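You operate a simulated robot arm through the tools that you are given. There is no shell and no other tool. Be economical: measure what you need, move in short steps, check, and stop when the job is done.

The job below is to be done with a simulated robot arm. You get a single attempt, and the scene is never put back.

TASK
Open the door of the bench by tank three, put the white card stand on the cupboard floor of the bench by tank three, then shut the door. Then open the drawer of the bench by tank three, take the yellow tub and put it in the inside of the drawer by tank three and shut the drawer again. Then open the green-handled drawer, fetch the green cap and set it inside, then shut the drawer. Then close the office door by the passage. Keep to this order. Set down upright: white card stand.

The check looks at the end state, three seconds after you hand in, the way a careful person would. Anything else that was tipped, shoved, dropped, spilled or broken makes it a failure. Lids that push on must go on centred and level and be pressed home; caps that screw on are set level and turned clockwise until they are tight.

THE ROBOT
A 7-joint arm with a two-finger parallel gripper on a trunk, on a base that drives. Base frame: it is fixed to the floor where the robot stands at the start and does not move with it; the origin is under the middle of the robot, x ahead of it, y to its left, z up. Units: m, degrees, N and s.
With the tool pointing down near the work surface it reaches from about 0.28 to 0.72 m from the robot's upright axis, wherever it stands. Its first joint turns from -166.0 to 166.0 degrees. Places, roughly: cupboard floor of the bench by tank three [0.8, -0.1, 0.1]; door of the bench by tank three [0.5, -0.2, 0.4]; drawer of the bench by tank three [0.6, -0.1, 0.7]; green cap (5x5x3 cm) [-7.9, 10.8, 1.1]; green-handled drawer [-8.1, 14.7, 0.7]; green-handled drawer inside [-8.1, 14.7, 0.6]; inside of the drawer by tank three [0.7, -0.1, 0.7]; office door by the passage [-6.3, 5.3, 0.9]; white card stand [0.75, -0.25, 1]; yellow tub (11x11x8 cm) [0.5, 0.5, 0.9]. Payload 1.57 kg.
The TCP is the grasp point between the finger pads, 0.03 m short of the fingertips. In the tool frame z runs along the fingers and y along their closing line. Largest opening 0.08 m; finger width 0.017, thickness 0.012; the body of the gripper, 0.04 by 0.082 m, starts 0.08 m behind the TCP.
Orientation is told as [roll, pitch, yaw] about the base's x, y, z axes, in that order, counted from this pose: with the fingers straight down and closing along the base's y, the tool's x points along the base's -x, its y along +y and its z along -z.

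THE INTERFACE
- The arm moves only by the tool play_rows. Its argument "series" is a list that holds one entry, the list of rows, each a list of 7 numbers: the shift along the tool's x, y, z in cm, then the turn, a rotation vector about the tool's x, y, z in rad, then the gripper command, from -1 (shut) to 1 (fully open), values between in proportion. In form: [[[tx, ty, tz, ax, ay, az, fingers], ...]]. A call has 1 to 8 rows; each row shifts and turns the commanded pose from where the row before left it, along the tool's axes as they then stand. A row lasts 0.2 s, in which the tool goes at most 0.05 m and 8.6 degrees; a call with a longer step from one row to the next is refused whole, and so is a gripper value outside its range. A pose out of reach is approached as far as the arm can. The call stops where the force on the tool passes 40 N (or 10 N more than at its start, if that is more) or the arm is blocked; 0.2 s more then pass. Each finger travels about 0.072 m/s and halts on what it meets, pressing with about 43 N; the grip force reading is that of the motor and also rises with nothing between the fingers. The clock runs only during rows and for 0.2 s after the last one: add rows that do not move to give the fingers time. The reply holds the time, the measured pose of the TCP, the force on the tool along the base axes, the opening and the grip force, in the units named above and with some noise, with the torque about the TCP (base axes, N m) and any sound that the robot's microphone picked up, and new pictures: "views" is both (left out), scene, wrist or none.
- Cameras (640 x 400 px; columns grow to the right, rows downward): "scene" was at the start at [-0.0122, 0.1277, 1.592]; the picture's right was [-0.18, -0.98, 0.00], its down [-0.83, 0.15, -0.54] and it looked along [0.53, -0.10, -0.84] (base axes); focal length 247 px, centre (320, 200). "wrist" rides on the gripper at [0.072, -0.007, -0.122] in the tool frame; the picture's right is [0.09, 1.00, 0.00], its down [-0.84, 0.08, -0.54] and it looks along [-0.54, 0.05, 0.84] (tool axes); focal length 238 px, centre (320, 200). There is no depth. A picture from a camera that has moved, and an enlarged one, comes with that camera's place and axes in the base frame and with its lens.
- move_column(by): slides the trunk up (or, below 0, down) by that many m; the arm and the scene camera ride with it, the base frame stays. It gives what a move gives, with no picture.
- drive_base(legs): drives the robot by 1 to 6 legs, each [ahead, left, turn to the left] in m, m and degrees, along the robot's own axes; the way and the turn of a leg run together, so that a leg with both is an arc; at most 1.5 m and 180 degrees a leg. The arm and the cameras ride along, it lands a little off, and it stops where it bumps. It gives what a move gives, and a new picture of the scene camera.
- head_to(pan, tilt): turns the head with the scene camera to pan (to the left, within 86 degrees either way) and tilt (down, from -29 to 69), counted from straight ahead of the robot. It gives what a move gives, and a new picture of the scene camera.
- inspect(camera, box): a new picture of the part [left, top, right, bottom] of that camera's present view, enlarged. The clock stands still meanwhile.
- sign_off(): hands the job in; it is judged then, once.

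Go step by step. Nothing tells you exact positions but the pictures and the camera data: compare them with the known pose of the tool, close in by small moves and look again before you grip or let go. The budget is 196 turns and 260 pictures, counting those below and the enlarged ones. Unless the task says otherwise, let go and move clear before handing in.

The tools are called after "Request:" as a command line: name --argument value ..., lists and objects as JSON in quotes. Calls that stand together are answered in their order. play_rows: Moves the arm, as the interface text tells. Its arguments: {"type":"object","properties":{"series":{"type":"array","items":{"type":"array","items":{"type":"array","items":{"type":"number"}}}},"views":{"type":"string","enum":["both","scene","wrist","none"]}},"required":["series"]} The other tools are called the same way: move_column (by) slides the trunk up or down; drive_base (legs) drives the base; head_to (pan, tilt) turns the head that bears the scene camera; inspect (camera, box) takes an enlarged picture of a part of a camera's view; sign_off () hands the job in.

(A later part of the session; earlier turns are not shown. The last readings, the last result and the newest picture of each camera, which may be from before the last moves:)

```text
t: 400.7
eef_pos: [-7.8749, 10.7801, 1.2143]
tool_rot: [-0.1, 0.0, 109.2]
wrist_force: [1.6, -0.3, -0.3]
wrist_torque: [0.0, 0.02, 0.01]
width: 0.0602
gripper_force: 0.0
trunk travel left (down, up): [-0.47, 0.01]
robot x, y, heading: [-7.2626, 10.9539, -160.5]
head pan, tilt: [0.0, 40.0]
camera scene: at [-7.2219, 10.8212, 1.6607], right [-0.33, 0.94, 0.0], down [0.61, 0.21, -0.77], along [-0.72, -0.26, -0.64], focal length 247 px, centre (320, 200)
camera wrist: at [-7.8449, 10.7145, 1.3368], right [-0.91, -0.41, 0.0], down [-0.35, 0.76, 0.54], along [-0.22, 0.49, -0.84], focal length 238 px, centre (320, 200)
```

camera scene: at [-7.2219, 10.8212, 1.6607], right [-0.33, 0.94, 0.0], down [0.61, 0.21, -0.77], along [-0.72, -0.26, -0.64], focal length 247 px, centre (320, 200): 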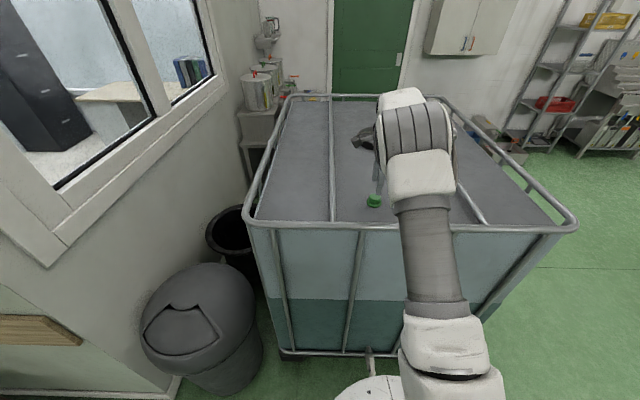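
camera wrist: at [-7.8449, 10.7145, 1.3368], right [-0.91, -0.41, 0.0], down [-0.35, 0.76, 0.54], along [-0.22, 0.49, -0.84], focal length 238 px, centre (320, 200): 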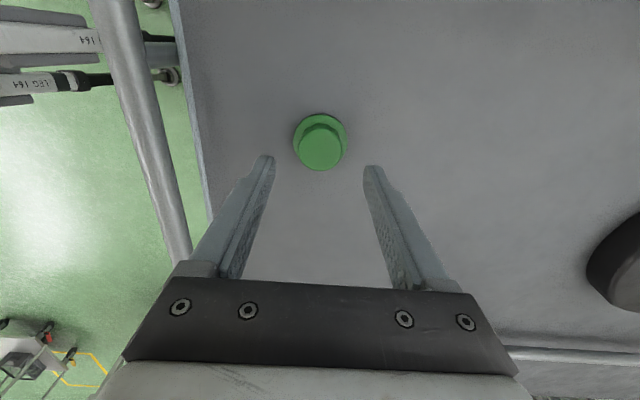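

Perfectly centred. I descend so that the tips straddle the knob, and grip.

Request:
play_rows --series '[[[0, 0, 2, 0, 0, 0, 0.5], [0, 0, 1.5, 0, 0, 0, 0.5], [0, 0, 1, 0, 0, 0, 0.5], [0, 0, 0, 0, 0, 0, 0.5]]]' --views "wrist"

```text
t: 401.7
eef_pos: [-7.8743, 10.7783, 1.1706]
tool_rot: [0.0, 0.1, 109.2]
wrist_force: [-0.7, 0.5, 0.7]
wrist_torque: [0.02, 0.0, 0.01]
width: 0.06
gripper_force: 0.2
trunk travel left (down, up): [-0.47, 0.01]
robot x, y, heading: [-7.2645, 10.9541, -160.6]
head pan, tilt: [0.0, 40.0]
camera wrist: at [-7.8451, 10.7125, 1.2927], right [-0.91, -0.41, 0.0], down [-0.35, 0.76, 0.54], along [-0.22, 0.49, -0.84], focal length 238 px, centre (320, 200)
```

wrist: 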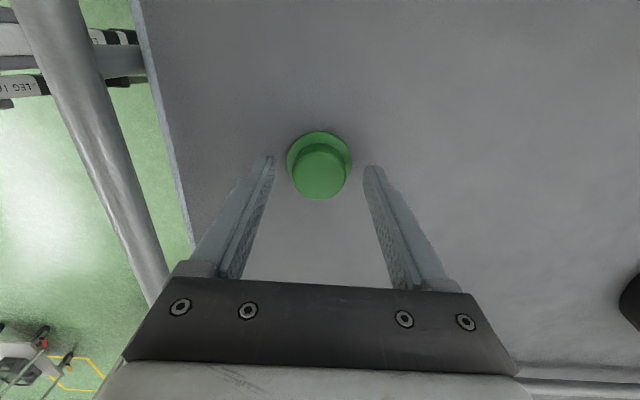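

Request:
play_rows --series '[[[0, 0, 1.0, 0, 0, 0, 0.5], [0, 0, 0.4, 0, 0, 0, 0.5], [0, 0, 0, 0, 0, 0, -1], [0, 0, 0, 0, 0, 0, -1], [0, 0, 0, 0, 0, 0, -1], [0, 0, 0, 0, 0, 0, -1]]]' --views "wrist"

```text
t: 403.1
eef_pos: [-7.8772, 10.7785, 1.1569]
tool_rot: [0.0, 0.0, 109.2]
wrist_force: [-0.9, -1.0, 3.6]
wrist_torque: [-0.02, 0.08, 0.01]
width: 0.0371
gripper_force: 43.0
trunk travel left (down, up): [-0.47, 0.01]
robot x, y, heading: [-7.2636, 10.9549, -160.7]
head pan, tilt: [0.0, 40.0]
camera wrist: at [-7.8474, 10.7134, 1.2793], right [-0.91, -0.41, 0.0], down [-0.35, 0.76, 0.54], along [-0.23, 0.49, -0.84], focal length 238 px, centre (320, 200)
```

wrist: 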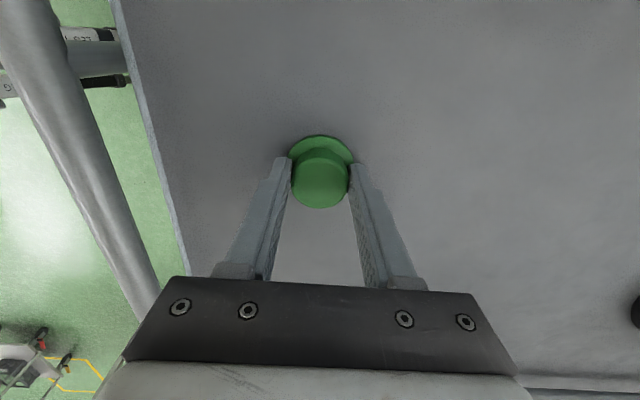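

Gripped on the knob. I lift, draw the arm in and back off.

Request:
play_rows --series '[[[0, 0, -1.5, 0, 0, 0, -1], [0, 0, -3, 0, 0, 0, -1], [0, 0, -4, 0, 0, 0, -1], [0, -4, -1, 0, 0, 0, -1], [0, -4, 0, 0, 0, 0, -1], [0, -4, 0, 0, 0, 0, -1], [0, -4, 0, 0, 0, 0, -1], [0, -4, 0, 0, 0, 0, -1]]]' --views "wrist"

Request:
drive_base --legs '[[-1.3, 0, 0], [-1.2, 0, -2]]'

```text
t: 404.9
eef_pos: [-7.6873, 10.8447, 1.2541]
tool_rot: [0.1, 0.1, 109.1]
wrist_force: [-0.6, -0.9, -0.5]
wrist_torque: [0.0, 0.02, 0.0]
width: 0.0371
gripper_force: 43.1
trunk travel left (down, up): [-0.47, 0.01]
robot x, y, heading: [-7.2652, 10.9542, -160.5]
head pan, tilt: [0.0, 40.0]
camera wrist: at [-7.6586, 10.7796, 1.3757], right [-0.91, -0.41, 0.0], down [-0.35, 0.76, 0.54], along [-0.23, 0.49, -0.84], focal length 238 px, centre (320, 200)
```

wrist: 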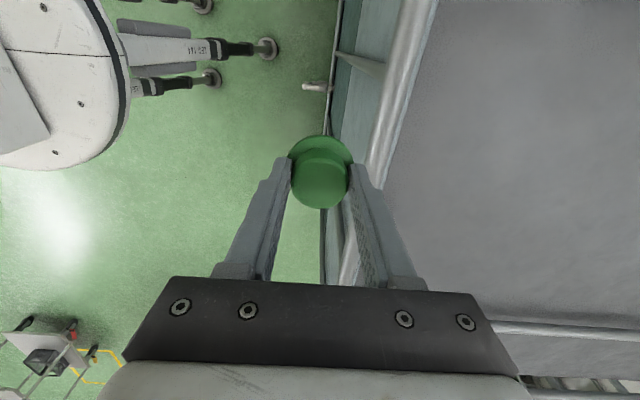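

```text
t: 420.9
eef_pos: [-5.4008, 11.6436, 1.2538]
tool_rot: [-0.1, 0.0, 107.1]
wrist_force: [-0.2, -0.3, -0.6]
wrist_torque: [-0.02, -0.03, 0.0]
width: 0.037
gripper_force: 42.8
trunk travel left (down, up): [-0.47, 0.01]
robot x, y, heading: [-4.9689, 11.7414, -162.8]
head pan, tilt: [0.0, 40.0]
camera scene: at [-4.9354, 11.6048, 1.6607], right [-0.3, 0.95, 0.0], down [0.61, 0.19, -0.77], along [-0.73, -0.23, -0.64], focal length 247 px, centre (320, 200)
```

scene: 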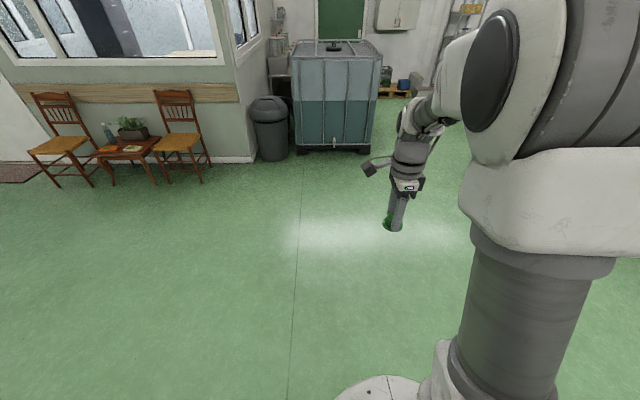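

Now back around the trolley to the open drawer.

Request:
drive_base --legs '[[-0.47, 0, 0], [0, -1.4, 0], [0, -1.4, 0], [0, -0.95, 0]]'

```text
t: 452.4
eef_pos: [-5.9498, 15.4811, 1.2541]
tool_rot: [0.0, -0.1, 102.9]
wrist_force: [0.5, 0.6, 0.0]
wrist_torque: [-0.03, 0.06, 0.02]
width: 0.0367
gripper_force: 43.0
trunk travel left (down, up): [-0.47, 0.01]
robot x, y, heading: [-5.5136, 15.5451, -166.7]
head pan, tilt: [0.0, 40.0]
camera scene: at [-5.488, 15.4064, 1.6607], right [-0.23, 0.97, 0.0], down [0.63, 0.15, -0.77], along [-0.75, -0.17, -0.64], focal length 247 px, centre (320, 200)
```

scene: 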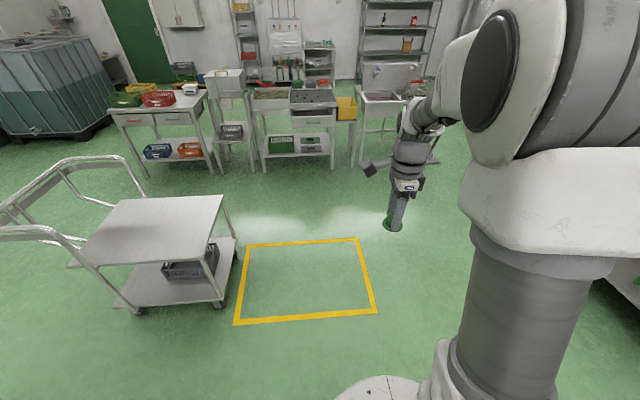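

I square up, drive nearer, and turn the wrist so the camera side faces me.

Request:
drive_base --legs '[[0, 0, 4.4], [1.3, 0, 0]]'

Request:
play_rows --series '[[[0, 0, 0, 0, 0, -0.143, -1], [0, 0, 0, 0, 0, -0.143, -1], [0, 0, 0, 0, 0, -0.143, -1], [0, 0, 0, 0, 0, -0.143, -1], [0, 0, 0, 0, 0, -0.143, -1], [0, 0, 0, 0, 0, -0.143, -1], [0, 0, 0, 0, 0, -0.143, -1], [0, 0, 0, 0, 0, -0.143, -1]]]' --views "none"

Request:
play_rows --series '[[[0, 0, 0, 0, 0, -0.143, -1], [0, 0, 0, 0, 0, -0.143, -1], [0, 0, 0, 0, 0, -0.143, -1], [0, 0, 4, 0, 0, 0, -1], [0, 0, 4, 0, 0, 0, -1], [0, 0, 4, 0, 0, 0, -1], [0, 0, 0, 0, 0, 0, -1]]]'

```text
t: 461.6
eef_pos: [-7.1929, 15.0664, 1.2534]
tool_rot: [0.0, 0.0, 106.7]
wrist_force: [-0.1, -0.7, -1.3]
wrist_torque: [-0.02, 0.01, 0.0]
width: 0.037
gripper_force: 43.2
trunk travel left (down, up): [-0.47, 0.01]
robot x, y, heading: [-6.7621, 15.1555, -163.1]
head pan, tilt: [0.0, 40.0]
camera scene: at [-6.7265, 15.0222, 1.6607], right [-0.29, 0.96, 0.0], down [0.61, 0.19, -0.77], along [-0.73, -0.22, -0.64], focal length 247 px, centre (320, 200)
```

scene: 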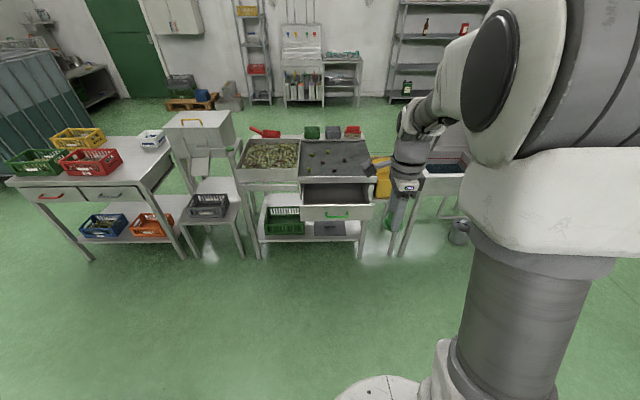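

```text
t: 463.4
eef_pos: [-7.1931, 15.0656, 1.2529]
tool_rot: [0.0, 0.0, 172.4]
wrist_force: [-0.2, 0.1, 0.2]
wrist_torque: [0.01, 0.01, -0.01]
width: 0.0368
gripper_force: 43.4
trunk travel left (down, up): [-0.47, 0.01]
robot x, y, heading: [-6.7601, 15.1587, -163.1]
head pan, tilt: [0.0, 40.0]
```

```text
t: 465.0
eef_pos: [-7.1913, 15.0635, 1.1319]
tool_rot: [0.1, 0.0, -163.2]
wrist_force: [0.9, -0.5, 0.7]
wrist_torque: [0.03, -0.01, 0.03]
width: 0.0369
gripper_force: 43.2
trunk travel left (down, up): [-0.47, 0.01]
robot x, y, heading: [-6.7625, 15.1551, -162.9]
head pan, tilt: [0.0, 40.0]
camera scene: at [-6.7265, 15.0222, 1.6607], right [-0.29, 0.96, 0.0], down [0.61, 0.19, -0.77], along [-0.73, -0.22, -0.64], focal length 247 px, centre (320, 200)
camera wrist: at [-7.125, 15.0922, 1.2552], right [0.38, -0.93, 0.0], down [-0.78, -0.32, 0.54], along [-0.5, -0.2, -0.84], focal length 238 px, centre (320, 200)
```

scene: 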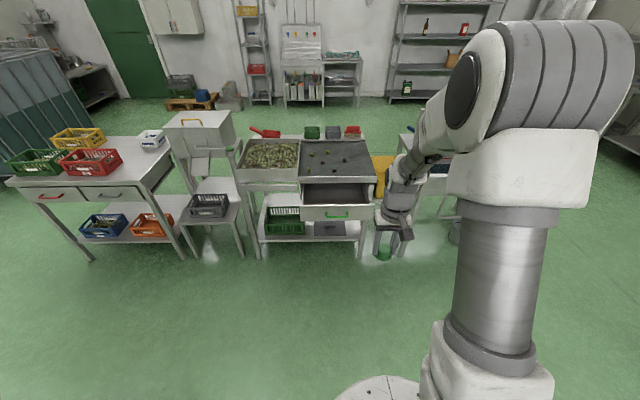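
wrist: 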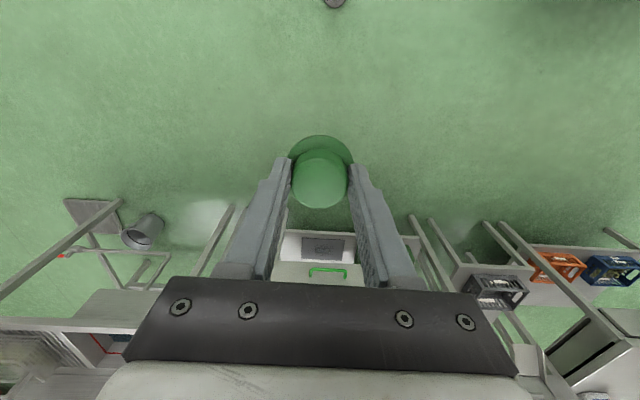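

The open drawer's handle is at (-7.726,14.817). I drive nearer and hold the cap over the drawer opening.

Request:
drive_base --legs '[[0.45, 0.08, 0]]'

Request:
move_column --by -0.12

Request:
play_rows --series '[[[-4, 0, 0, 0, 0, 0, -1], [-4, 0, 0, 0, 0, 0, -1], [-4, 0, 0, 0, 0, 0, -1], [-4, 0, 0, 0, 0, 0, -1], [-4, 0, 0, 0, 0, 0, -1], [0, 0, 0, 0, 0, 0, -1]]]'

```text
t: 468.6
eef_pos: [-7.6036, 14.8518, 1.1328]
tool_rot: [0.0, 0.0, -163.0]
wrist_force: [0.3, 1.6, -0.2]
wrist_torque: [0.01, 0.01, 0.0]
width: 0.0371
gripper_force: 42.6
trunk travel left (down, up): [-0.47, 0.01]
robot x, y, heading: [-7.1698, 14.9523, -163.0]
head pan, tilt: [0.0, 40.0]
camera scene: at [-7.1384, 14.8124, 1.6607], right [-0.3, 0.96, 0.0], down [0.61, 0.19, -0.77], along [-0.73, -0.23, -0.64], focal length 247 px, centre (320, 200)
```

scene: 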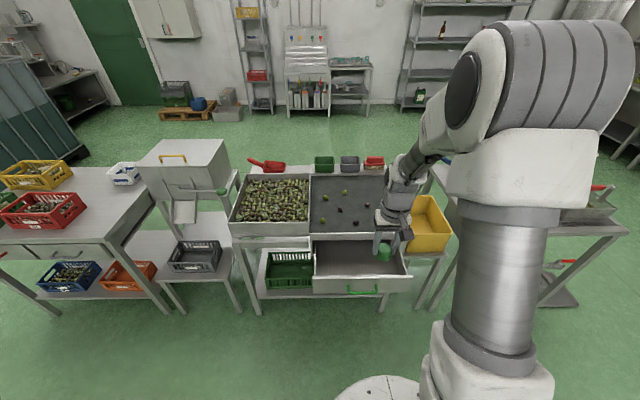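

```text
t: 470.1
eef_pos: [-7.6045, 14.8523, 1.0138]
tool_rot: [0.0, 0.1, -163.0]
wrist_force: [-0.5, 0.3, -0.4]
wrist_torque: [0.03, 0.0, -0.01]
width: 0.0371
gripper_force: 43.4
trunk travel left (down, up): [-0.35, 0.13]
robot x, y, heading: [-7.1748, 14.9459, -163.0]
head pan, tilt: [0.0, 40.0]
```

```text
t: 471.4
eef_pos: [-7.7945, 14.7939, 1.0169]
tool_rot: [0.0, 0.2, -163.0]
wrist_force: [-0.2, -0.2, 0.0]
wrist_torque: [-0.02, 0.02, 0.02]
width: 0.0374
gripper_force: 43.0
trunk travel left (down, up): [-0.35, 0.13]
robot x, y, heading: [-7.1751, 14.9459, -162.8]
head pan, tilt: [0.0, 40.0]
camera scene: at [-7.1384, 14.8124, 1.5407], right [-0.3, 0.96, 0.0], down [0.61, 0.19, -0.77], along [-0.73, -0.23, -0.64], focal length 247 px, centre (320, 200)
camera wrist: at [-7.7276, 14.8213, 1.1383], right [0.38, -0.93, 0.0], down [-0.78, -0.32, 0.54], along [-0.5, -0.21, -0.84], focal length 238 px, centre (320, 200)
```

scene: 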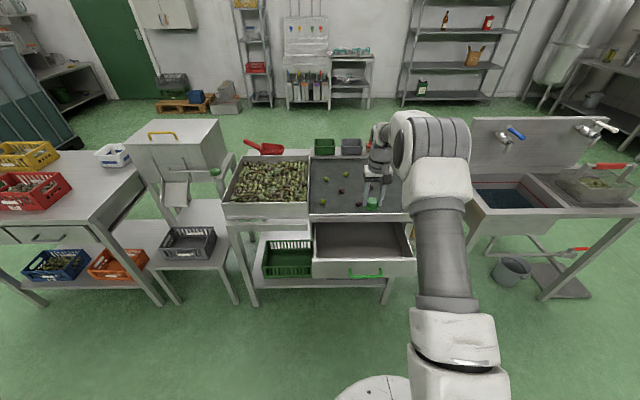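
wrist: 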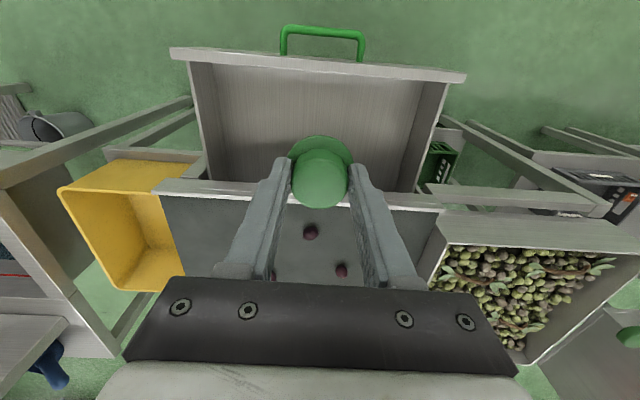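

Well placed over the opening. I move 2.5 cm further in and lower into the drawer.

Request:
play_rows --series '[[[-2.5, 0, 0, 0, 0, 0, -1], [0, 0, 0, 0, 0, 0, -1]]]' --views "none"

Request:
move_column --by -0.26

Request:
play_rows --series '[[[0, 0, 1, 0, 0, 0, -1], [0, 0, 0.7, 0, 0, 0, -1], [0, 0, 0, 0, 0, 0, -1]]]'

```text
t: 472.1
eef_pos: [-7.8197, 14.7873, 1.0151]
tool_rot: [0.0, 0.1, -163.0]
wrist_force: [0.1, 0.9, -0.4]
wrist_torque: [0.0, 0.03, -0.01]
width: 0.037
gripper_force: 42.5
trunk travel left (down, up): [-0.35, 0.13]
robot x, y, heading: [-7.1726, 14.9494, -162.6]
head pan, tilt: [0.0, 40.0]
```

```text
t: 474.7
eef_pos: [-7.8204, 14.7878, 0.7559]
tool_rot: [0.0, -0.1, -163.0]
wrist_force: [-0.3, 0.8, -0.7]
wrist_torque: [-0.02, -0.05, 0.03]
width: 0.037
gripper_force: 43.2
trunk travel left (down, up): [-0.09, 0.39]
robot x, y, heading: [-7.1767, 14.9473, -162.7]
head pan, tilt: [0.0, 40.0]
```

```text
t: 475.5
eef_pos: [-7.8194, 14.7865, 0.7374]
tool_rot: [0.0, 0.1, -163.0]
wrist_force: [0.1, 1.0, 0.2]
wrist_torque: [-0.01, 0.0, 0.03]
width: 0.037
gripper_force: 43.1
trunk travel left (down, up): [-0.09, 0.39]
robot x, y, heading: [-7.1728, 14.9465, -162.6]
head pan, tilt: [0.0, 40.0]
camera scene: at [-7.1382, 14.8124, 1.2807], right [-0.3, 0.96, 0.0], down [0.61, 0.19, -0.77], along [-0.73, -0.23, -0.64], focal length 247 px, centre (320, 200)
camera wrist: at [-7.7531, 14.8149, 0.8595], right [0.38, -0.93, 0.0], down [-0.78, -0.32, 0.54], along [-0.5, -0.21, -0.84], focal length 238 px, centre (320, 200)
```

scene: 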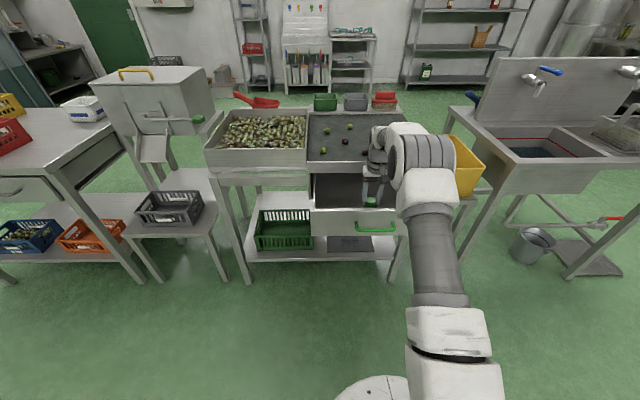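
wrist: 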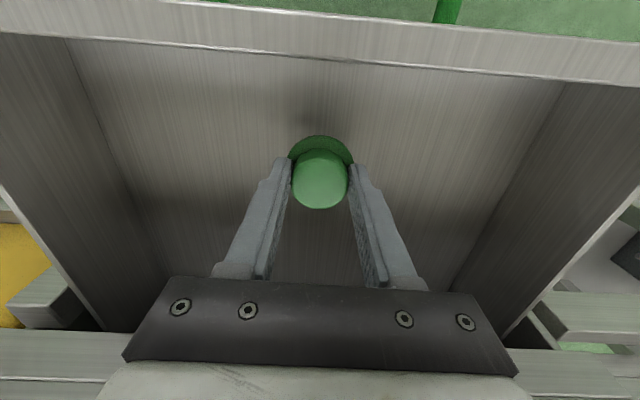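

I lower in small steps until the cap touches the drawer floor.

Request:
play_rows --series '[[[0, 0, 0.8, 0, 0, 0, -1], [0, 0, 0.7, 0, 0, 0, -1], [0, 0, 0.5, 0, 0, 0, -1], [0, 0, 0.5, 0, 0, 0, -1], [0, 0, 0.4, 0, 0, 0, -1], [0, 0, 0, 0, 0, 0, -1]]]' --views "none"

```text
t: 476.9
eef_pos: [-7.8199, 14.7873, 0.7085]
tool_rot: [0.1, 0.0, -163.0]
wrist_force: [0.2, -0.7, -0.3]
wrist_torque: [0.03, 0.02, 0.01]
width: 0.0372
gripper_force: 42.7
trunk travel left (down, up): [-0.09, 0.39]
robot x, y, heading: [-7.1724, 14.9466, -162.6]
head pan, tilt: [0.0, 40.0]
```

Request:
play_rows --series '[[[0, 0, 0.5, 0, 0, 0, -1], [0, 0, 0.5, 0, 0, 0, -1], [0, 0, 0.4, 0, 0, 0, -1], [0, 0, 0.4, 0, 0, 0, -1]]]' --views "wrist"

```text
t: 477.9
eef_pos: [-7.8204, 14.7883, 0.6916]
tool_rot: [-0.1, 0.0, -162.9]
wrist_force: [-0.5, -0.8, -0.5]
wrist_torque: [0.03, -0.01, 0.0]
width: 0.037
gripper_force: 42.7
trunk travel left (down, up): [-0.09, 0.39]
robot x, y, heading: [-7.1738, 14.9505, -162.4]
head pan, tilt: [0.0, 40.0]
camera wrist: at [-7.7534, 14.8162, 0.8139], right [0.38, -0.93, 0.0], down [-0.78, -0.32, 0.54], along [-0.5, -0.21, -0.84], focal length 238 px, centre (320, 200)
```

wrist: 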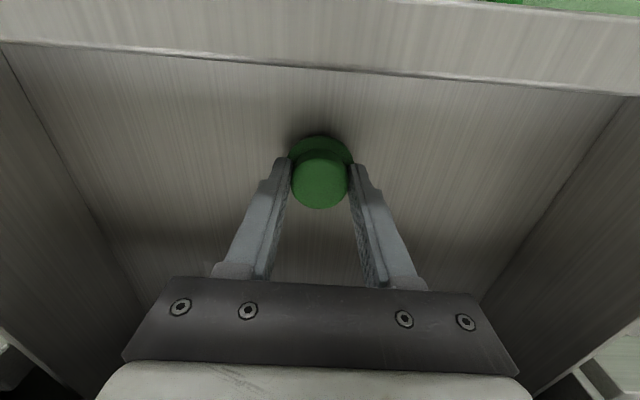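

Request:
play_rows --series '[[[0, 0, 0.4, 0, 0, 0, -1], [0, 0, 0.4, 0, 0, 0, -1], [0, 0, 0.4, 0, 0, 0, -1], [0, 0, 0.4, 0, 0, 0, -1]]]' --views "wrist"

```text
t: 479.0
eef_pos: [-7.8245, 14.787, 0.6842]
tool_rot: [-0.1, -1.2, -163.0]
wrist_force: [-0.7, 0.4, 14.0]
wrist_torque: [0.05, -0.24, 0.03]
width: 0.0369
gripper_force: 43.5
trunk travel left (down, up): [-0.09, 0.39]
robot x, y, heading: [-7.1731, 14.9472, -162.8]
head pan, tilt: [0.0, 40.0]
stopped in row 4: the force on the tool passed its limit at 42 N (the readings are from after the stop); the commanded pose is now the measured one
camera wrist: at [-7.7545, 14.815, 0.8059], right [0.38, -0.93, 0.0], down [-0.77, -0.32, 0.56], along [-0.52, -0.21, -0.83], focal length 238 px, centre (320, 200)
```

wrist: 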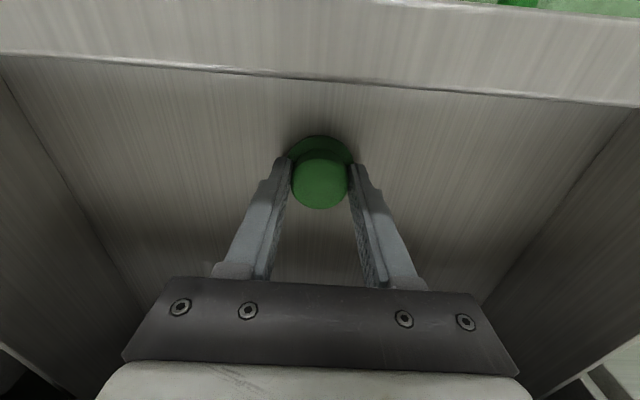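

Contact with the floor. I ease, open, and rise.

Request:
play_rows --series '[[[0, 0, -0.2, 0, 0.02, 0, -1], [0, 0, 0, 0, 0, 0, 0.2], [0, 0, 0, 0, 0, 0, 0.4], [0, 0, 0, 0, 0, 0, 0.4], [0, 0, -2, 0, 0, 0, 0.4], [0, 0, -3, 0, 0, 0, 0.4], [0, 0, -4, 0, 0, 0, 0.4]]]' --views "wrist"

Request:
move_column --by 0.2

```text
t: 480.6
eef_pos: [-7.8224, 14.7881, 0.7705]
tool_rot: [-0.1, 0.5, -162.9]
wrist_force: [0.1, 0.3, -0.6]
wrist_torque: [0.03, -0.04, 0.01]
width: 0.0561
gripper_force: 0.0
trunk travel left (down, up): [-0.09, 0.39]
robot x, y, heading: [-7.1742, 14.9454, -162.9]
head pan, tilt: [0.0, 40.0]
camera wrist: at [-7.7574, 14.8155, 0.8932], right [0.38, -0.93, 0.0], down [-0.78, -0.32, 0.53], along [-0.49, -0.2, -0.85], focal length 238 px, centre (320, 200)
```

wrist: 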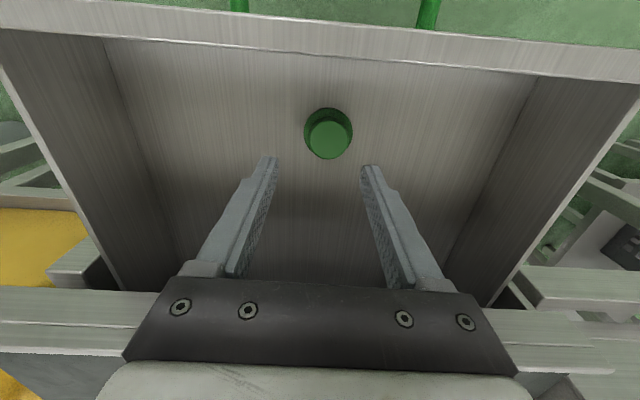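

```text
t: 482.8
eef_pos: [-7.8232, 14.7884, 0.9704]
tool_rot: [-0.2, 0.5, -163.0]
wrist_force: [-0.8, 0.2, 0.1]
wrist_torque: [0.0, 0.01, -0.01]
width: 0.056
gripper_force: 0.1
trunk travel left (down, up): [-0.29, 0.19]
robot x, y, heading: [-7.1747, 14.9503, -162.9]
head pan, tilt: [0.0, 40.0]
```

The cap sits upright in the drawer. I back off, tilt the closed fingers forward and line up to push just above the green handle.

Request:
drive_base --legs '[[-0.42, 0, 0.4]]'

Request:
play_rows --series '[[[1, 0, 0, 0, -0.143, 0, -1], [1, 0, 0, 0, -0.143, 0, -1], [0, 0, 0, 0, -0.143, 0, -1], [0, 0, 0, 0, -0.143, 0, -1], [0, 0, 0, 0, -0.143, 0, -1], [0, 0, 0, 0, -0.143, 0, -1], [0, 0, 0, 0, -0.143, 0, -1]]]' --views "none"

Request:
move_column --by -0.226

Request:
inspect --camera "wrist" --box '[0, 0, 640, 400]'

```text
t: 486.0
eef_pos: [-7.4273, 14.9116, 0.9699]
tool_rot: [-0.1, 0.5, -163.0]
wrist_force: [-0.2, 0.6, 0.1]
wrist_torque: [0.02, -0.03, -0.02]
width: 0.0559
gripper_force: 0.0
trunk travel left (down, up): [-0.29, 0.19]
robot x, y, heading: [-6.7816, 15.0706, -162.9]
head pan, tilt: [0.0, 40.0]
camera scene: at [-6.7426, 14.9349, 1.4807], right [-0.3, 0.96, 0.0], down [0.61, 0.19, -0.77], along [-0.73, -0.23, -0.64], focal length 247 px, centre (320, 200)
```

scene: 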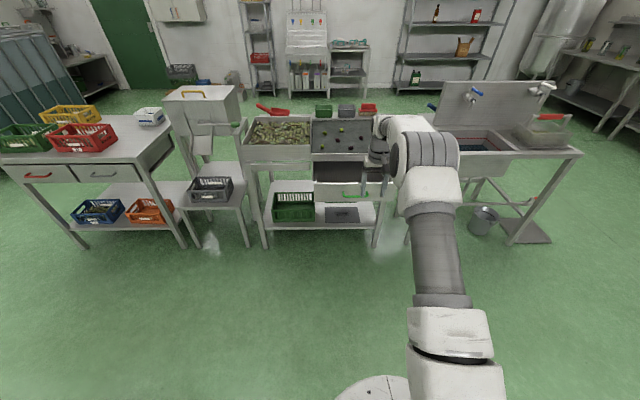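

```text
t: 487.6
eef_pos: [-7.4085, 14.9172, 0.9695]
tool_rot: [-0.2, -56.8, -162.9]
wrist_force: [-0.2, -0.2, 0.4]
wrist_torque: [0.0, 0.01, 0.0]
width: 0.0
gripper_force: 21.4
trunk travel left (down, up): [-0.29, 0.19]
robot x, y, heading: [-6.7757, 15.0683, -162.7]
head pan, tilt: [0.0, 40.0]
```

```text
t: 490.0
eef_pos: [-7.4089, 14.9166, 0.744]
tool_rot: [-0.1, -57.0, -162.9]
wrist_force: [-0.6, -0.7, 0.3]
wrist_torque: [0.0, -0.02, 0.01]
width: 0.0
gripper_force: 21.1
trunk travel left (down, up): [-0.064, 0.416]
robot x, y, heading: [-6.7798, 15.0742, -162.8]
head pan, tilt: [0.0, 40.0]
```

```text
1.00 times, centred on (320, 200) of wrist (not enlarged: the box is as wide or as high as the picture)
camera zoom: at [-7.2754, 14.9647, 0.7498], right [0.34, -0.94, -0.08], down [0.02, -0.08, 1.0], along [-0.94, -0.34, -0.01], focal length 238 px, centre (320, 200)
```

zoom: 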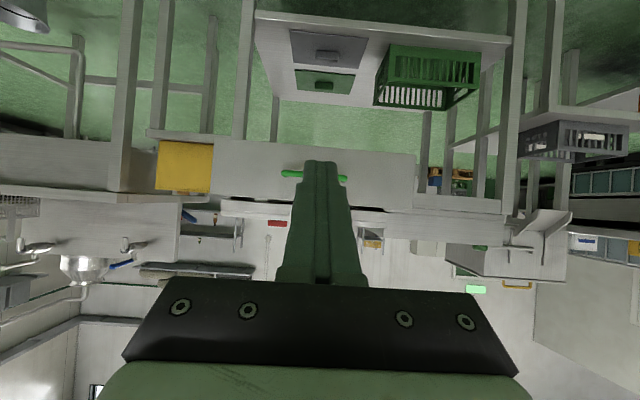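

Good: the tip sits between bar and panel top. I push slowly with short base legs.

Request:
drive_base --legs '[[0.2, 0, 0], [0.12, 0, 0], [0.13, 0, 0]]'

Request:
play_rows --series '[[[-0.54, 0, 0.84, 0, 0, 0, -1], [-0.54, 0, 0.84, 0, 0, 0, -1], [-0.54, 0, 0.84, 0, 0, 0, -1], [-0.54, 0, 0.84, 0, 0, 0, -1], [-0.54, 0, 0.84, 0, 0, 0, -1], [-0.54, 0, 0.84, 0, 0, 0, -1], [-0.54, 0, 0.84, 0, 0, 0, -1], [-0.54, 0, 0.84, 0, 0, 0, -1]]]'

```text
t: 494.1
eef_pos: [-7.8457, 14.787, 0.7432]
tool_rot: [-0.2, -56.9, -163.2]
wrist_force: [0.5, -0.1, -0.9]
wrist_torque: [0.01, -0.01, -0.03]
width: 0.0
gripper_force: 21.2
trunk travel left (down, up): [-0.064, 0.416]
robot x, y, heading: [-7.2131, 14.9385, -162.9]
head pan, tilt: [0.0, 40.0]
camera scene: at [-7.1783, 14.8013, 1.2547], right [-0.29, 0.96, 0.0], down [0.62, 0.19, -0.77], along [-0.73, -0.22, -0.64], focal length 247 px, centre (320, 200)
```

scene: 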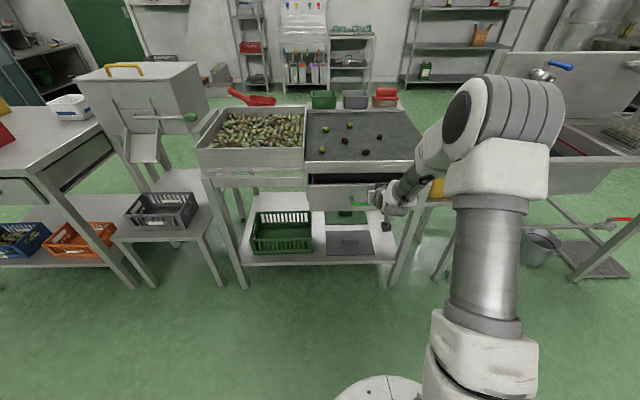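

```text
t: 495.7
eef_pos: [-7.9059, 14.7699, 0.7389]
tool_rot: [-0.2, -56.2, -163.1]
wrist_force: [20.0, 7.1, 9.2]
wrist_torque: [-0.01, -0.03, 0.07]
width: 0.0001
gripper_force: 21.4
trunk travel left (down, up): [-0.064, 0.416]
robot x, y, heading: [-7.2104, 14.9369, -163.2]
head pan, tilt: [0.0, 40.0]
stopped in row 8: the force on the tool passed its limit at 54 N (the readings are from after the stop); the commanded pose is now the measured one
camera scene: at [-7.1761, 14.802, 1.2549], right [-0.29, 0.96, 0.0], down [0.61, 0.19, -0.77], along [-0.73, -0.22, -0.64], focal length 247 px, centre (320, 200)
camera wrist: at [-7.772, 14.817, 0.7484], right [0.33, -0.94, -0.08], down [0.01, -0.08, 1.0], along [-0.94, -0.33, -0.02], focal length 238 px, centre (320, 200)
```

scene: 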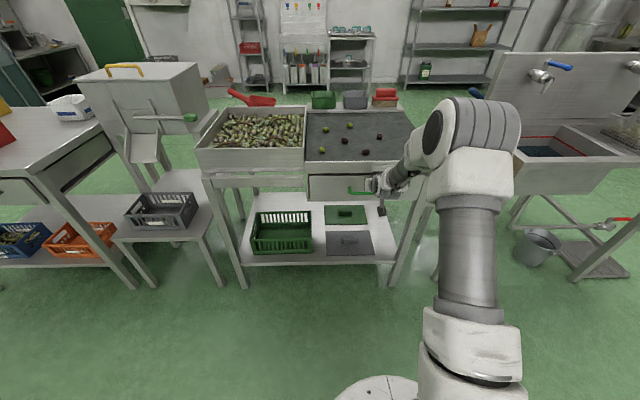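
wrist: 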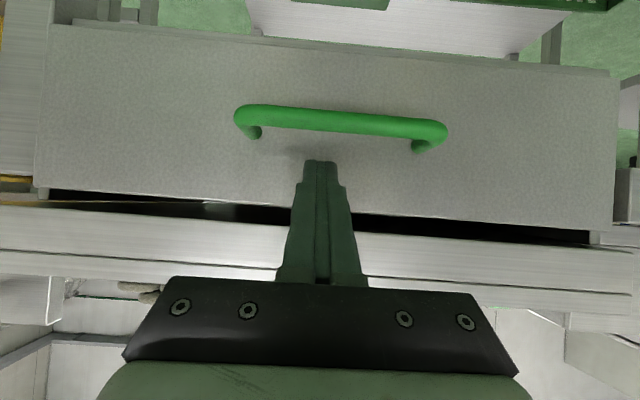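

The drawer is pushed home. I withdraw, raise the arm, and drive back toward the office door.

Request:
drive_base --legs '[[-0.5, 0, 0]]'

Request:
inspect --camera "scene" --box '[220, 100, 480, 260]'

Request:
play_rows --series '[[[0, 0, -3, 0, 0.143, 0, -1], [0, 0, -3, 0, 0.143, 0, -1], [0, 0, -3, 0, 0.143, 0, -1], [2, 0, -2, 0, 0.143, 0, -1], [2, 0, -2, 0, 0.143, 0, -1], [2, 0, -2, 0, 0.143, 0, -1], [2, 0, -2, 0, 0.13, 0, -1]]]' --views "none"

Request:
move_column --by 0.25

Request:
drive_base --legs '[[-1.1, 0, 0], [0, 1.4, 0], [0, 1.4, 0], [0, 0, 86]]'

```text
t: 499.6
eef_pos: [-7.4149, 14.922, 0.7386]
tool_rot: [-0.2, -56.2, -163.5]
wrist_force: [-0.6, 0.3, -0.1]
wrist_torque: [0.03, 0.0, 0.02]
width: 0.0
gripper_force: 21.4
trunk travel left (down, up): [-0.064, 0.416]
robot x, y, heading: [-6.7198, 15.0839, -163.4]
head pan, tilt: [0.0, 40.0]
camera scene: at [-6.6849, 14.9492, 1.2547], right [-0.28, 0.96, 0.0], down [0.62, 0.18, -0.77], along [-0.73, -0.22, -0.64], focal length 247 px, centre (320, 200)
```

scene: 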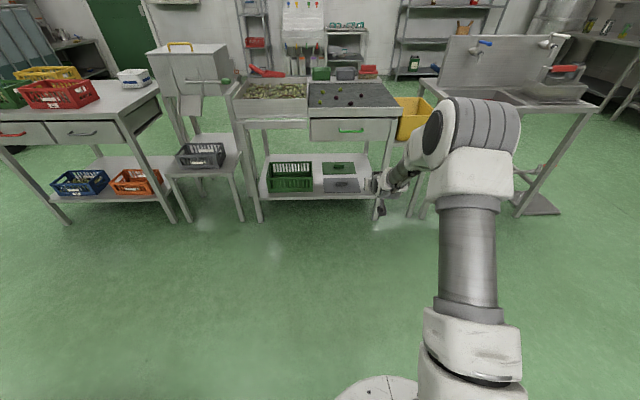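

```text
2.46 times, centred on (350, 180) of scene
camera zoom: at [-6.6849, 14.9492, 1.2547], right [-0.28, 0.96, 0.0], down [0.62, 0.18, -0.77], along [-0.73, -0.22, -0.64], focal length 609 px, centre (246, 249)
```

zoom: 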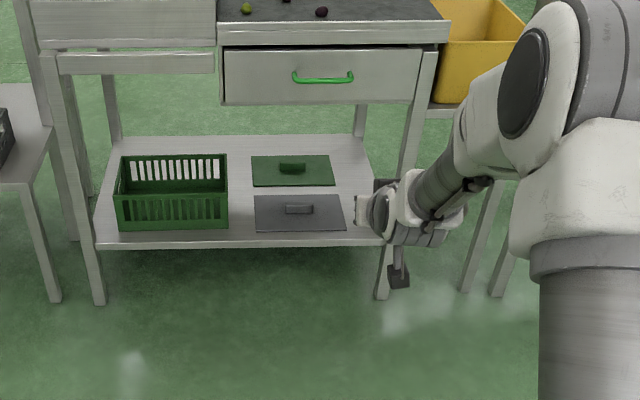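

```text
t: 501.2
eef_pos: [-7.2549, 14.9717, 0.8475]
tool_rot: [-0.1, 0.4, -163.7]
wrist_force: [-0.5, -0.2, 0.3]
wrist_torque: [0.01, 0.02, 0.01]
width: 0.0
gripper_force: 20.6
trunk travel left (down, up): [-0.064, 0.416]
robot x, y, heading: [-6.7158, 15.0841, -163.3]
head pan, tilt: [0.0, 40.0]
```

```text
t: 503.8
eef_pos: [-7.2543, 14.9724, 1.0961]
tool_rot: [-0.2, 0.3, -163.7]
wrist_force: [-0.5, 0.0, -0.1]
wrist_torque: [0.01, 0.01, 0.01]
width: 0.0001
gripper_force: 21.5
trunk travel left (down, up): [-0.314, 0.166]
robot x, y, heading: [-6.7172, 15.0853, -163.4]
head pan, tilt: [0.0, 40.0]
```

```text
t: 537.2
eef_pos: [-4.8961, 12.0737, 1.0973]
tool_rot: [0.0, 0.3, -80.3]
wrist_force: [0.6, 1.8, 0.1]
wrist_torque: [0.01, -0.03, -0.03]
width: 0.0
gripper_force: 21.3
trunk travel left (down, up): [-0.314, 0.166]
robot x, y, heading: [-4.9502, 12.6179, -79.8]
head pan, tilt: [0.0, 40.0]
camera scene: at [-4.8101, 12.6388, 1.5047], right [-0.98, -0.17, 0.0], down [-0.11, 0.63, -0.77], along [0.13, -0.75, -0.64], focal length 247 px, centre (320, 200)
```

scene: 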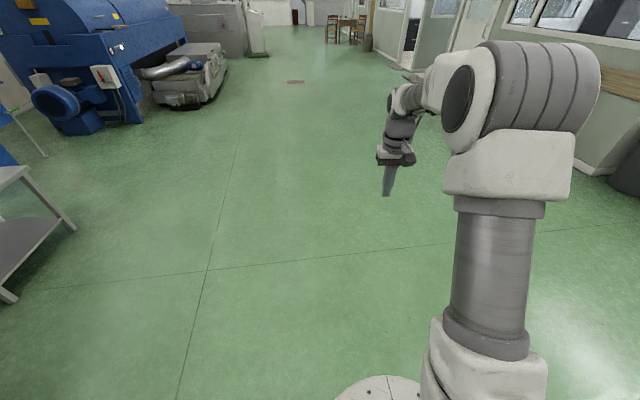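

The green drawer is flush. I drive down the hall to the office door and look at it.

Request:
drive_base --legs '[[0, 0, 7], [1.5, 0, 0], [1.5, 0, 0], [1.3, -0.3, 0], [1.0, -0.6, 0]]'

Request:
head_to --pan -60 --tilt 15

```text
t: 572.0
eef_pos: [-4.2377, 6.774, 1.0968]
tool_rot: [-0.1, 0.3, -74.0]
wrist_force: [-0.1, -0.1, 0.1]
wrist_torque: [0.0, 0.02, 0.01]
width: 0.0002
gripper_force: 20.8
trunk travel left (down, up): [-0.314, 0.166]
robot x, y, heading: [-4.3435, 7.3122, -73.8]
head pan, tilt: [0.0, 40.0]
camera scene: at [-4.2119, 7.3454, 1.5047], right [-0.96, -0.28, 0.0], down [-0.18, 0.62, -0.77], along [0.21, -0.74, -0.64], focal length 247 px, centre (320, 200)
```

scene: 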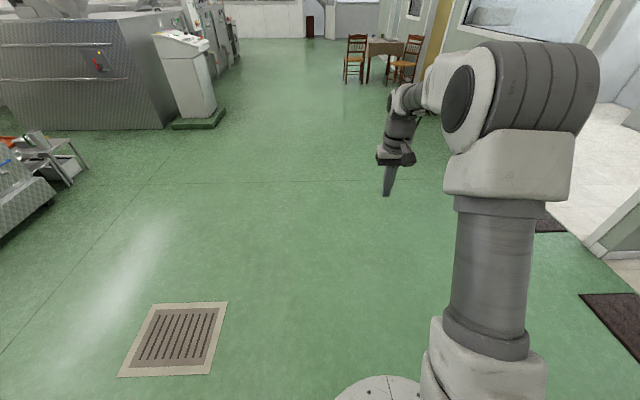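

```text
t: 573.3
eef_pos: [-4.2366, 6.7745, 1.0971]
tool_rot: [-0.1, 0.2, -74.1]
wrist_force: [-0.7, 0.4, 0.0]
wrist_torque: [-0.03, -0.02, 0.01]
width: 0.0
gripper_force: 21.6
trunk travel left (down, up): [-0.314, 0.166]
robot x, y, heading: [-4.3479, 7.3105, -73.8]
head pan, tilt: [-60.0, 15.0]
camera scene: at [-4.3002, 7.3597, 1.5442], right [-0.72, 0.69, 0.0], down [0.18, 0.19, -0.97], along [-0.67, -0.7, -0.26], focal length 247 px, centre (320, 200)
```

scene: 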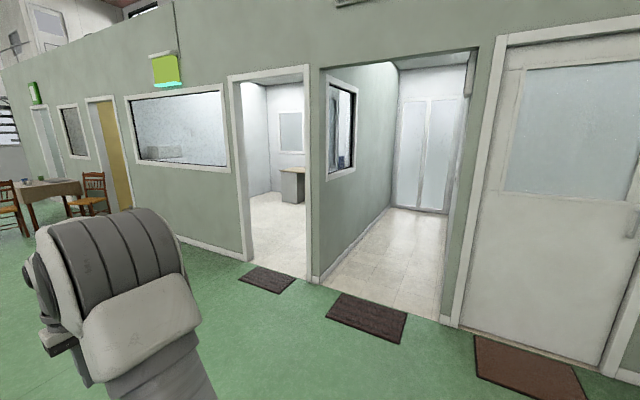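

I see the office doorway with the passage to its right; the leaf is swung inward, hinged on the passage side. I move in front of the doorway to look inside.

Request:
drive_base --legs '[[0.95, 0, -2], [0, -0.6, 0], [0, 0, -90]]'

Request:
head_to --pan 0 --tilt 15

```text
t: 589.6
eef_pos: [-5.2254, 6.1437, 1.0966]
tool_rot: [-0.1, 0.3, -165.6]
wrist_force: [-0.2, 0.3, -0.1]
wrist_torque: [0.01, -0.03, -0.03]
width: 0.0001
gripper_force: 21.7
trunk travel left (down, up): [-0.314, 0.166]
robot x, y, heading: [-4.6869, 6.2367, -165.7]
head pan, tilt: [-60.0, 15.0]
camera scene: at [-4.6402, 6.1915, 1.5443], right [0.71, 0.7, 0.0], down [0.18, -0.18, -0.97], along [-0.68, 0.69, -0.26], focal length 247 px, centre (320, 200)
```

scene: 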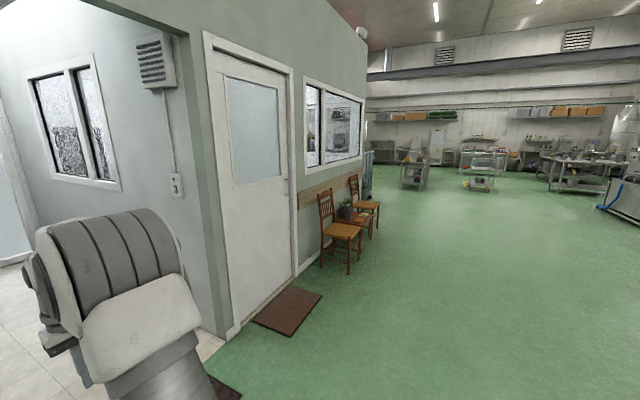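

```text
t: 590.9
eef_pos: [-5.2248, 6.1436, 1.0965]
tool_rot: [-0.1, 0.2, -165.6]
wrist_force: [-0.1, -0.3, -0.1]
wrist_torque: [0.01, 0.01, 0.03]
width: 0.0001
gripper_force: 21.3
trunk travel left (down, up): [-0.314, 0.166]
robot x, y, heading: [-4.6879, 6.2431, -165.2]
head pan, tilt: [0.0, 15.0]
camera scene: at [-4.665, 6.1015, 1.5443], right [-0.25, 0.97, 0.0], down [0.25, 0.07, -0.97], along [-0.93, -0.24, -0.26], focal length 247 px, centre (320, 200)
```

scene: 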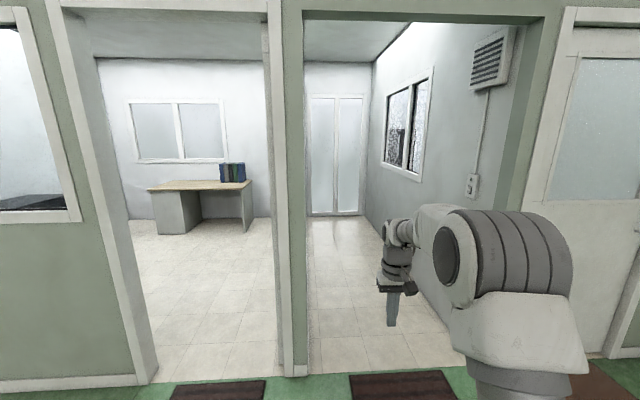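

Request:
drive_base --legs '[[0, 1.05, 3]]'

Request:
head_to --pan -15 --tilt 22

```text
t: 599.1
eef_pos: [-4.8968, 5.0801, 1.0962]
tool_rot: [0.0, 0.3, -160.2]
wrist_force: [0.9, 0.0, -0.2]
wrist_torque: [0.02, -0.01, -0.01]
width: 0.0001
gripper_force: 21.4
trunk travel left (down, up): [-0.314, 0.166]
robot x, y, heading: [-4.3697, 5.2269, -160.1]
head pan, tilt: [0.0, 15.0]
camera scene: at [-4.3347, 5.0916, 1.5443], right [-0.34, 0.94, 0.0], down [0.24, 0.09, -0.97], along [-0.91, -0.33, -0.26], focal length 247 px, centre (320, 200)
```

scene: 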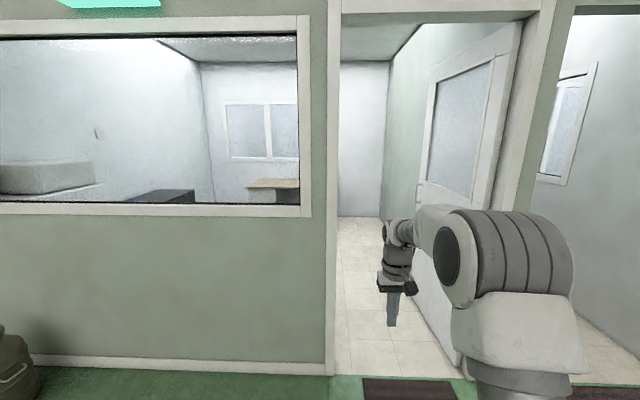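

```text
t: 599.9
eef_pos: [-4.8978, 5.0797, 1.0966]
tool_rot: [-0.1, 0.3, -160.0]
wrist_force: [-0.7, 0.3, -0.4]
wrist_torque: [0.03, 0.0, 0.01]
width: 0.0
gripper_force: 21.3
trunk travel left (down, up): [-0.314, 0.166]
robot x, y, heading: [-4.3718, 5.2259, -160.0]
head pan, tilt: [-15.0, 22.0]
camera scene: at [-4.3395, 5.1154, 1.5329], right [-0.09, 1.0, 0.0], down [0.37, 0.03, -0.93], along [-0.92, -0.08, -0.37], focal length 247 px, centre (320, 200)
```

scene: 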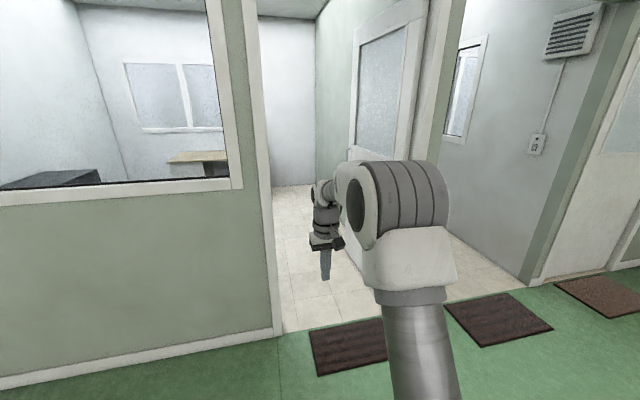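

The leaf hangs open into the office along the right wall. I zoom in on it for its edge and handle.

Request:
inspect --camera "scene" --box '[300, 10, 460, 110]'

Request:
inspect --camera "scene" --box '[300, 100, 460, 300]'

```text
4.00 times, centred on (380, 60) of scene
camera zoom: at [-4.3395, 5.1154, 1.5329], right [-0.09, 1.0, 0.0], down [0.37, 0.03, -0.93], along [-0.92, -0.08, -0.37], focal length 989 px, centre (80, 760)
```

zoom: 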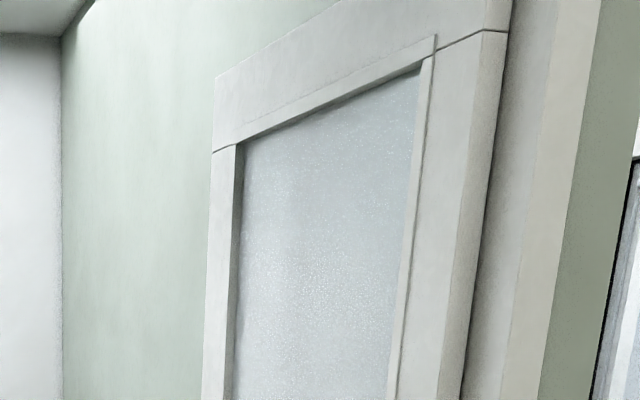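

```text
2.00 times, centred on (380, 200) of scene
camera zoom: at [-4.3395, 5.1154, 1.5329], right [-0.09, 1.0, 0.0], down [0.37, 0.03, -0.93], along [-0.92, -0.08, -0.37], focal length 495 px, centre (200, 200)
```

zoom: 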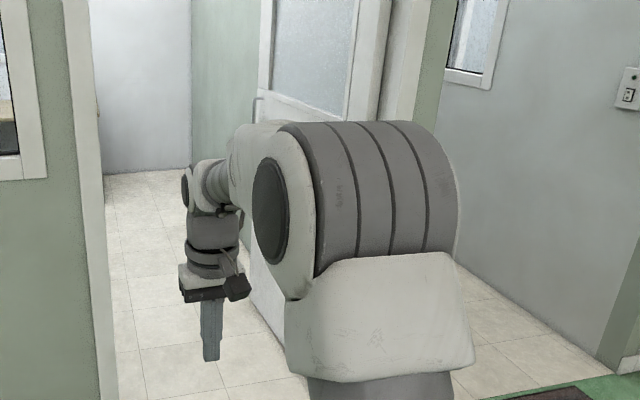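

The arm blocks the view; I turn the base left so the leaf is seen past the arm.

Request:
drive_base --legs '[[0, 0, 40]]'

Request:
head_to --pan -62 --tilt 18

```text
t: 602.7
eef_pos: [-4.6808, 4.7774, 1.096]
tool_rot: [-0.1, 0.3, -120.5]
wrist_force: [0.0, 0.7, -0.2]
wrist_torque: [-0.02, 0.03, 0.02]
width: 0.0
gripper_force: 21.3
trunk travel left (down, up): [-0.314, 0.166]
robot x, y, heading: [-4.3699, 5.2306, -120.5]
head pan, tilt: [-15.0, 22.0]
camera scene: at [-4.275, 5.1608, 1.5329], right [-0.7, 0.71, 0.0], down [0.27, 0.26, -0.93], along [-0.66, -0.65, -0.37], focal length 247 px, centre (320, 200)
```

scene: 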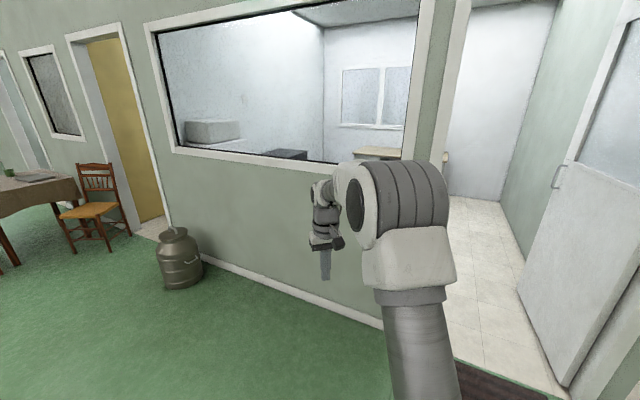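

```text
t: 603.9
eef_pos: [-4.6824, 4.7791, 1.0956]
tool_rot: [0.0, 0.3, -120.5]
wrist_force: [-0.3, -0.5, -0.1]
wrist_torque: [-0.01, 0.01, 0.0]
width: 0.0
gripper_force: 21.4
trunk travel left (down, up): [-0.314, 0.166]
robot x, y, heading: [-4.37, 5.2271, -120.3]
head pan, tilt: [-62.0, 18.0]
camera scene: at [-4.3023, 5.2298, 1.5394], right [0.04, 1.0, 0.0], down [0.31, -0.01, -0.95], along [-0.95, 0.04, -0.31], focal length 247 px, centre (320, 200)
```

scene: 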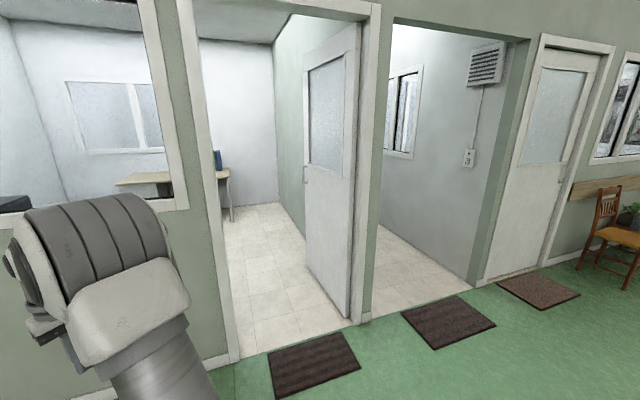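

Now I see it clearly: hinge near (-5.92,5.52), free edge near (-6.74,5.18), about 85° open, handle near z 1.05. Zooming on the handle.

Request:
inspect --camera "scene" --box '[280, 130, 376, 190]'

Request:
inspect --camera "scene" --box '[240, 200, 400, 330]'

```text
6.67 times, centred on (328, 160) of scene
camera zoom: at [-4.3023, 5.2298, 1.5394], right [0.04, 1.0, 0.0], down [0.31, -0.01, -0.95], along [-0.95, 0.04, -0.31], focal length 1649 px, centre (267, 467)
```

zoom: 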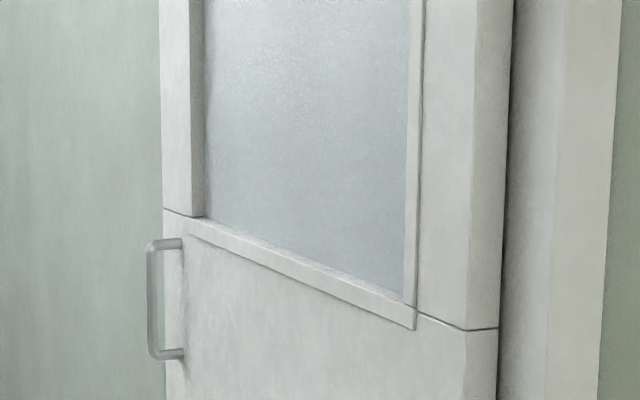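

```text
3.08 times, centred on (320, 265) of scene
camera zoom: at [-4.3023, 5.2298, 1.5394], right [0.04, 1.0, 0.0], down [0.31, -0.01, -0.95], along [-0.95, 0.04, -0.31], focal length 761 px, centre (320, 0)
```

zoom: 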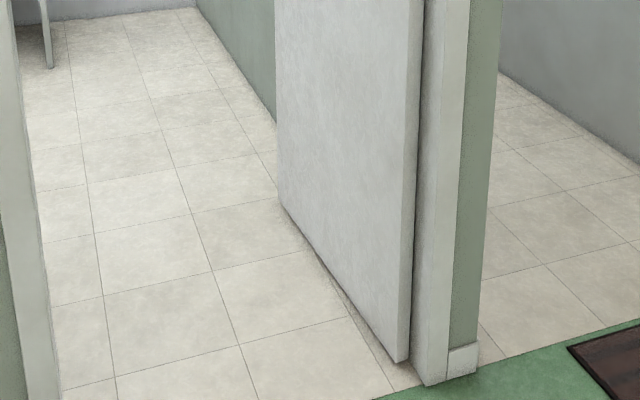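

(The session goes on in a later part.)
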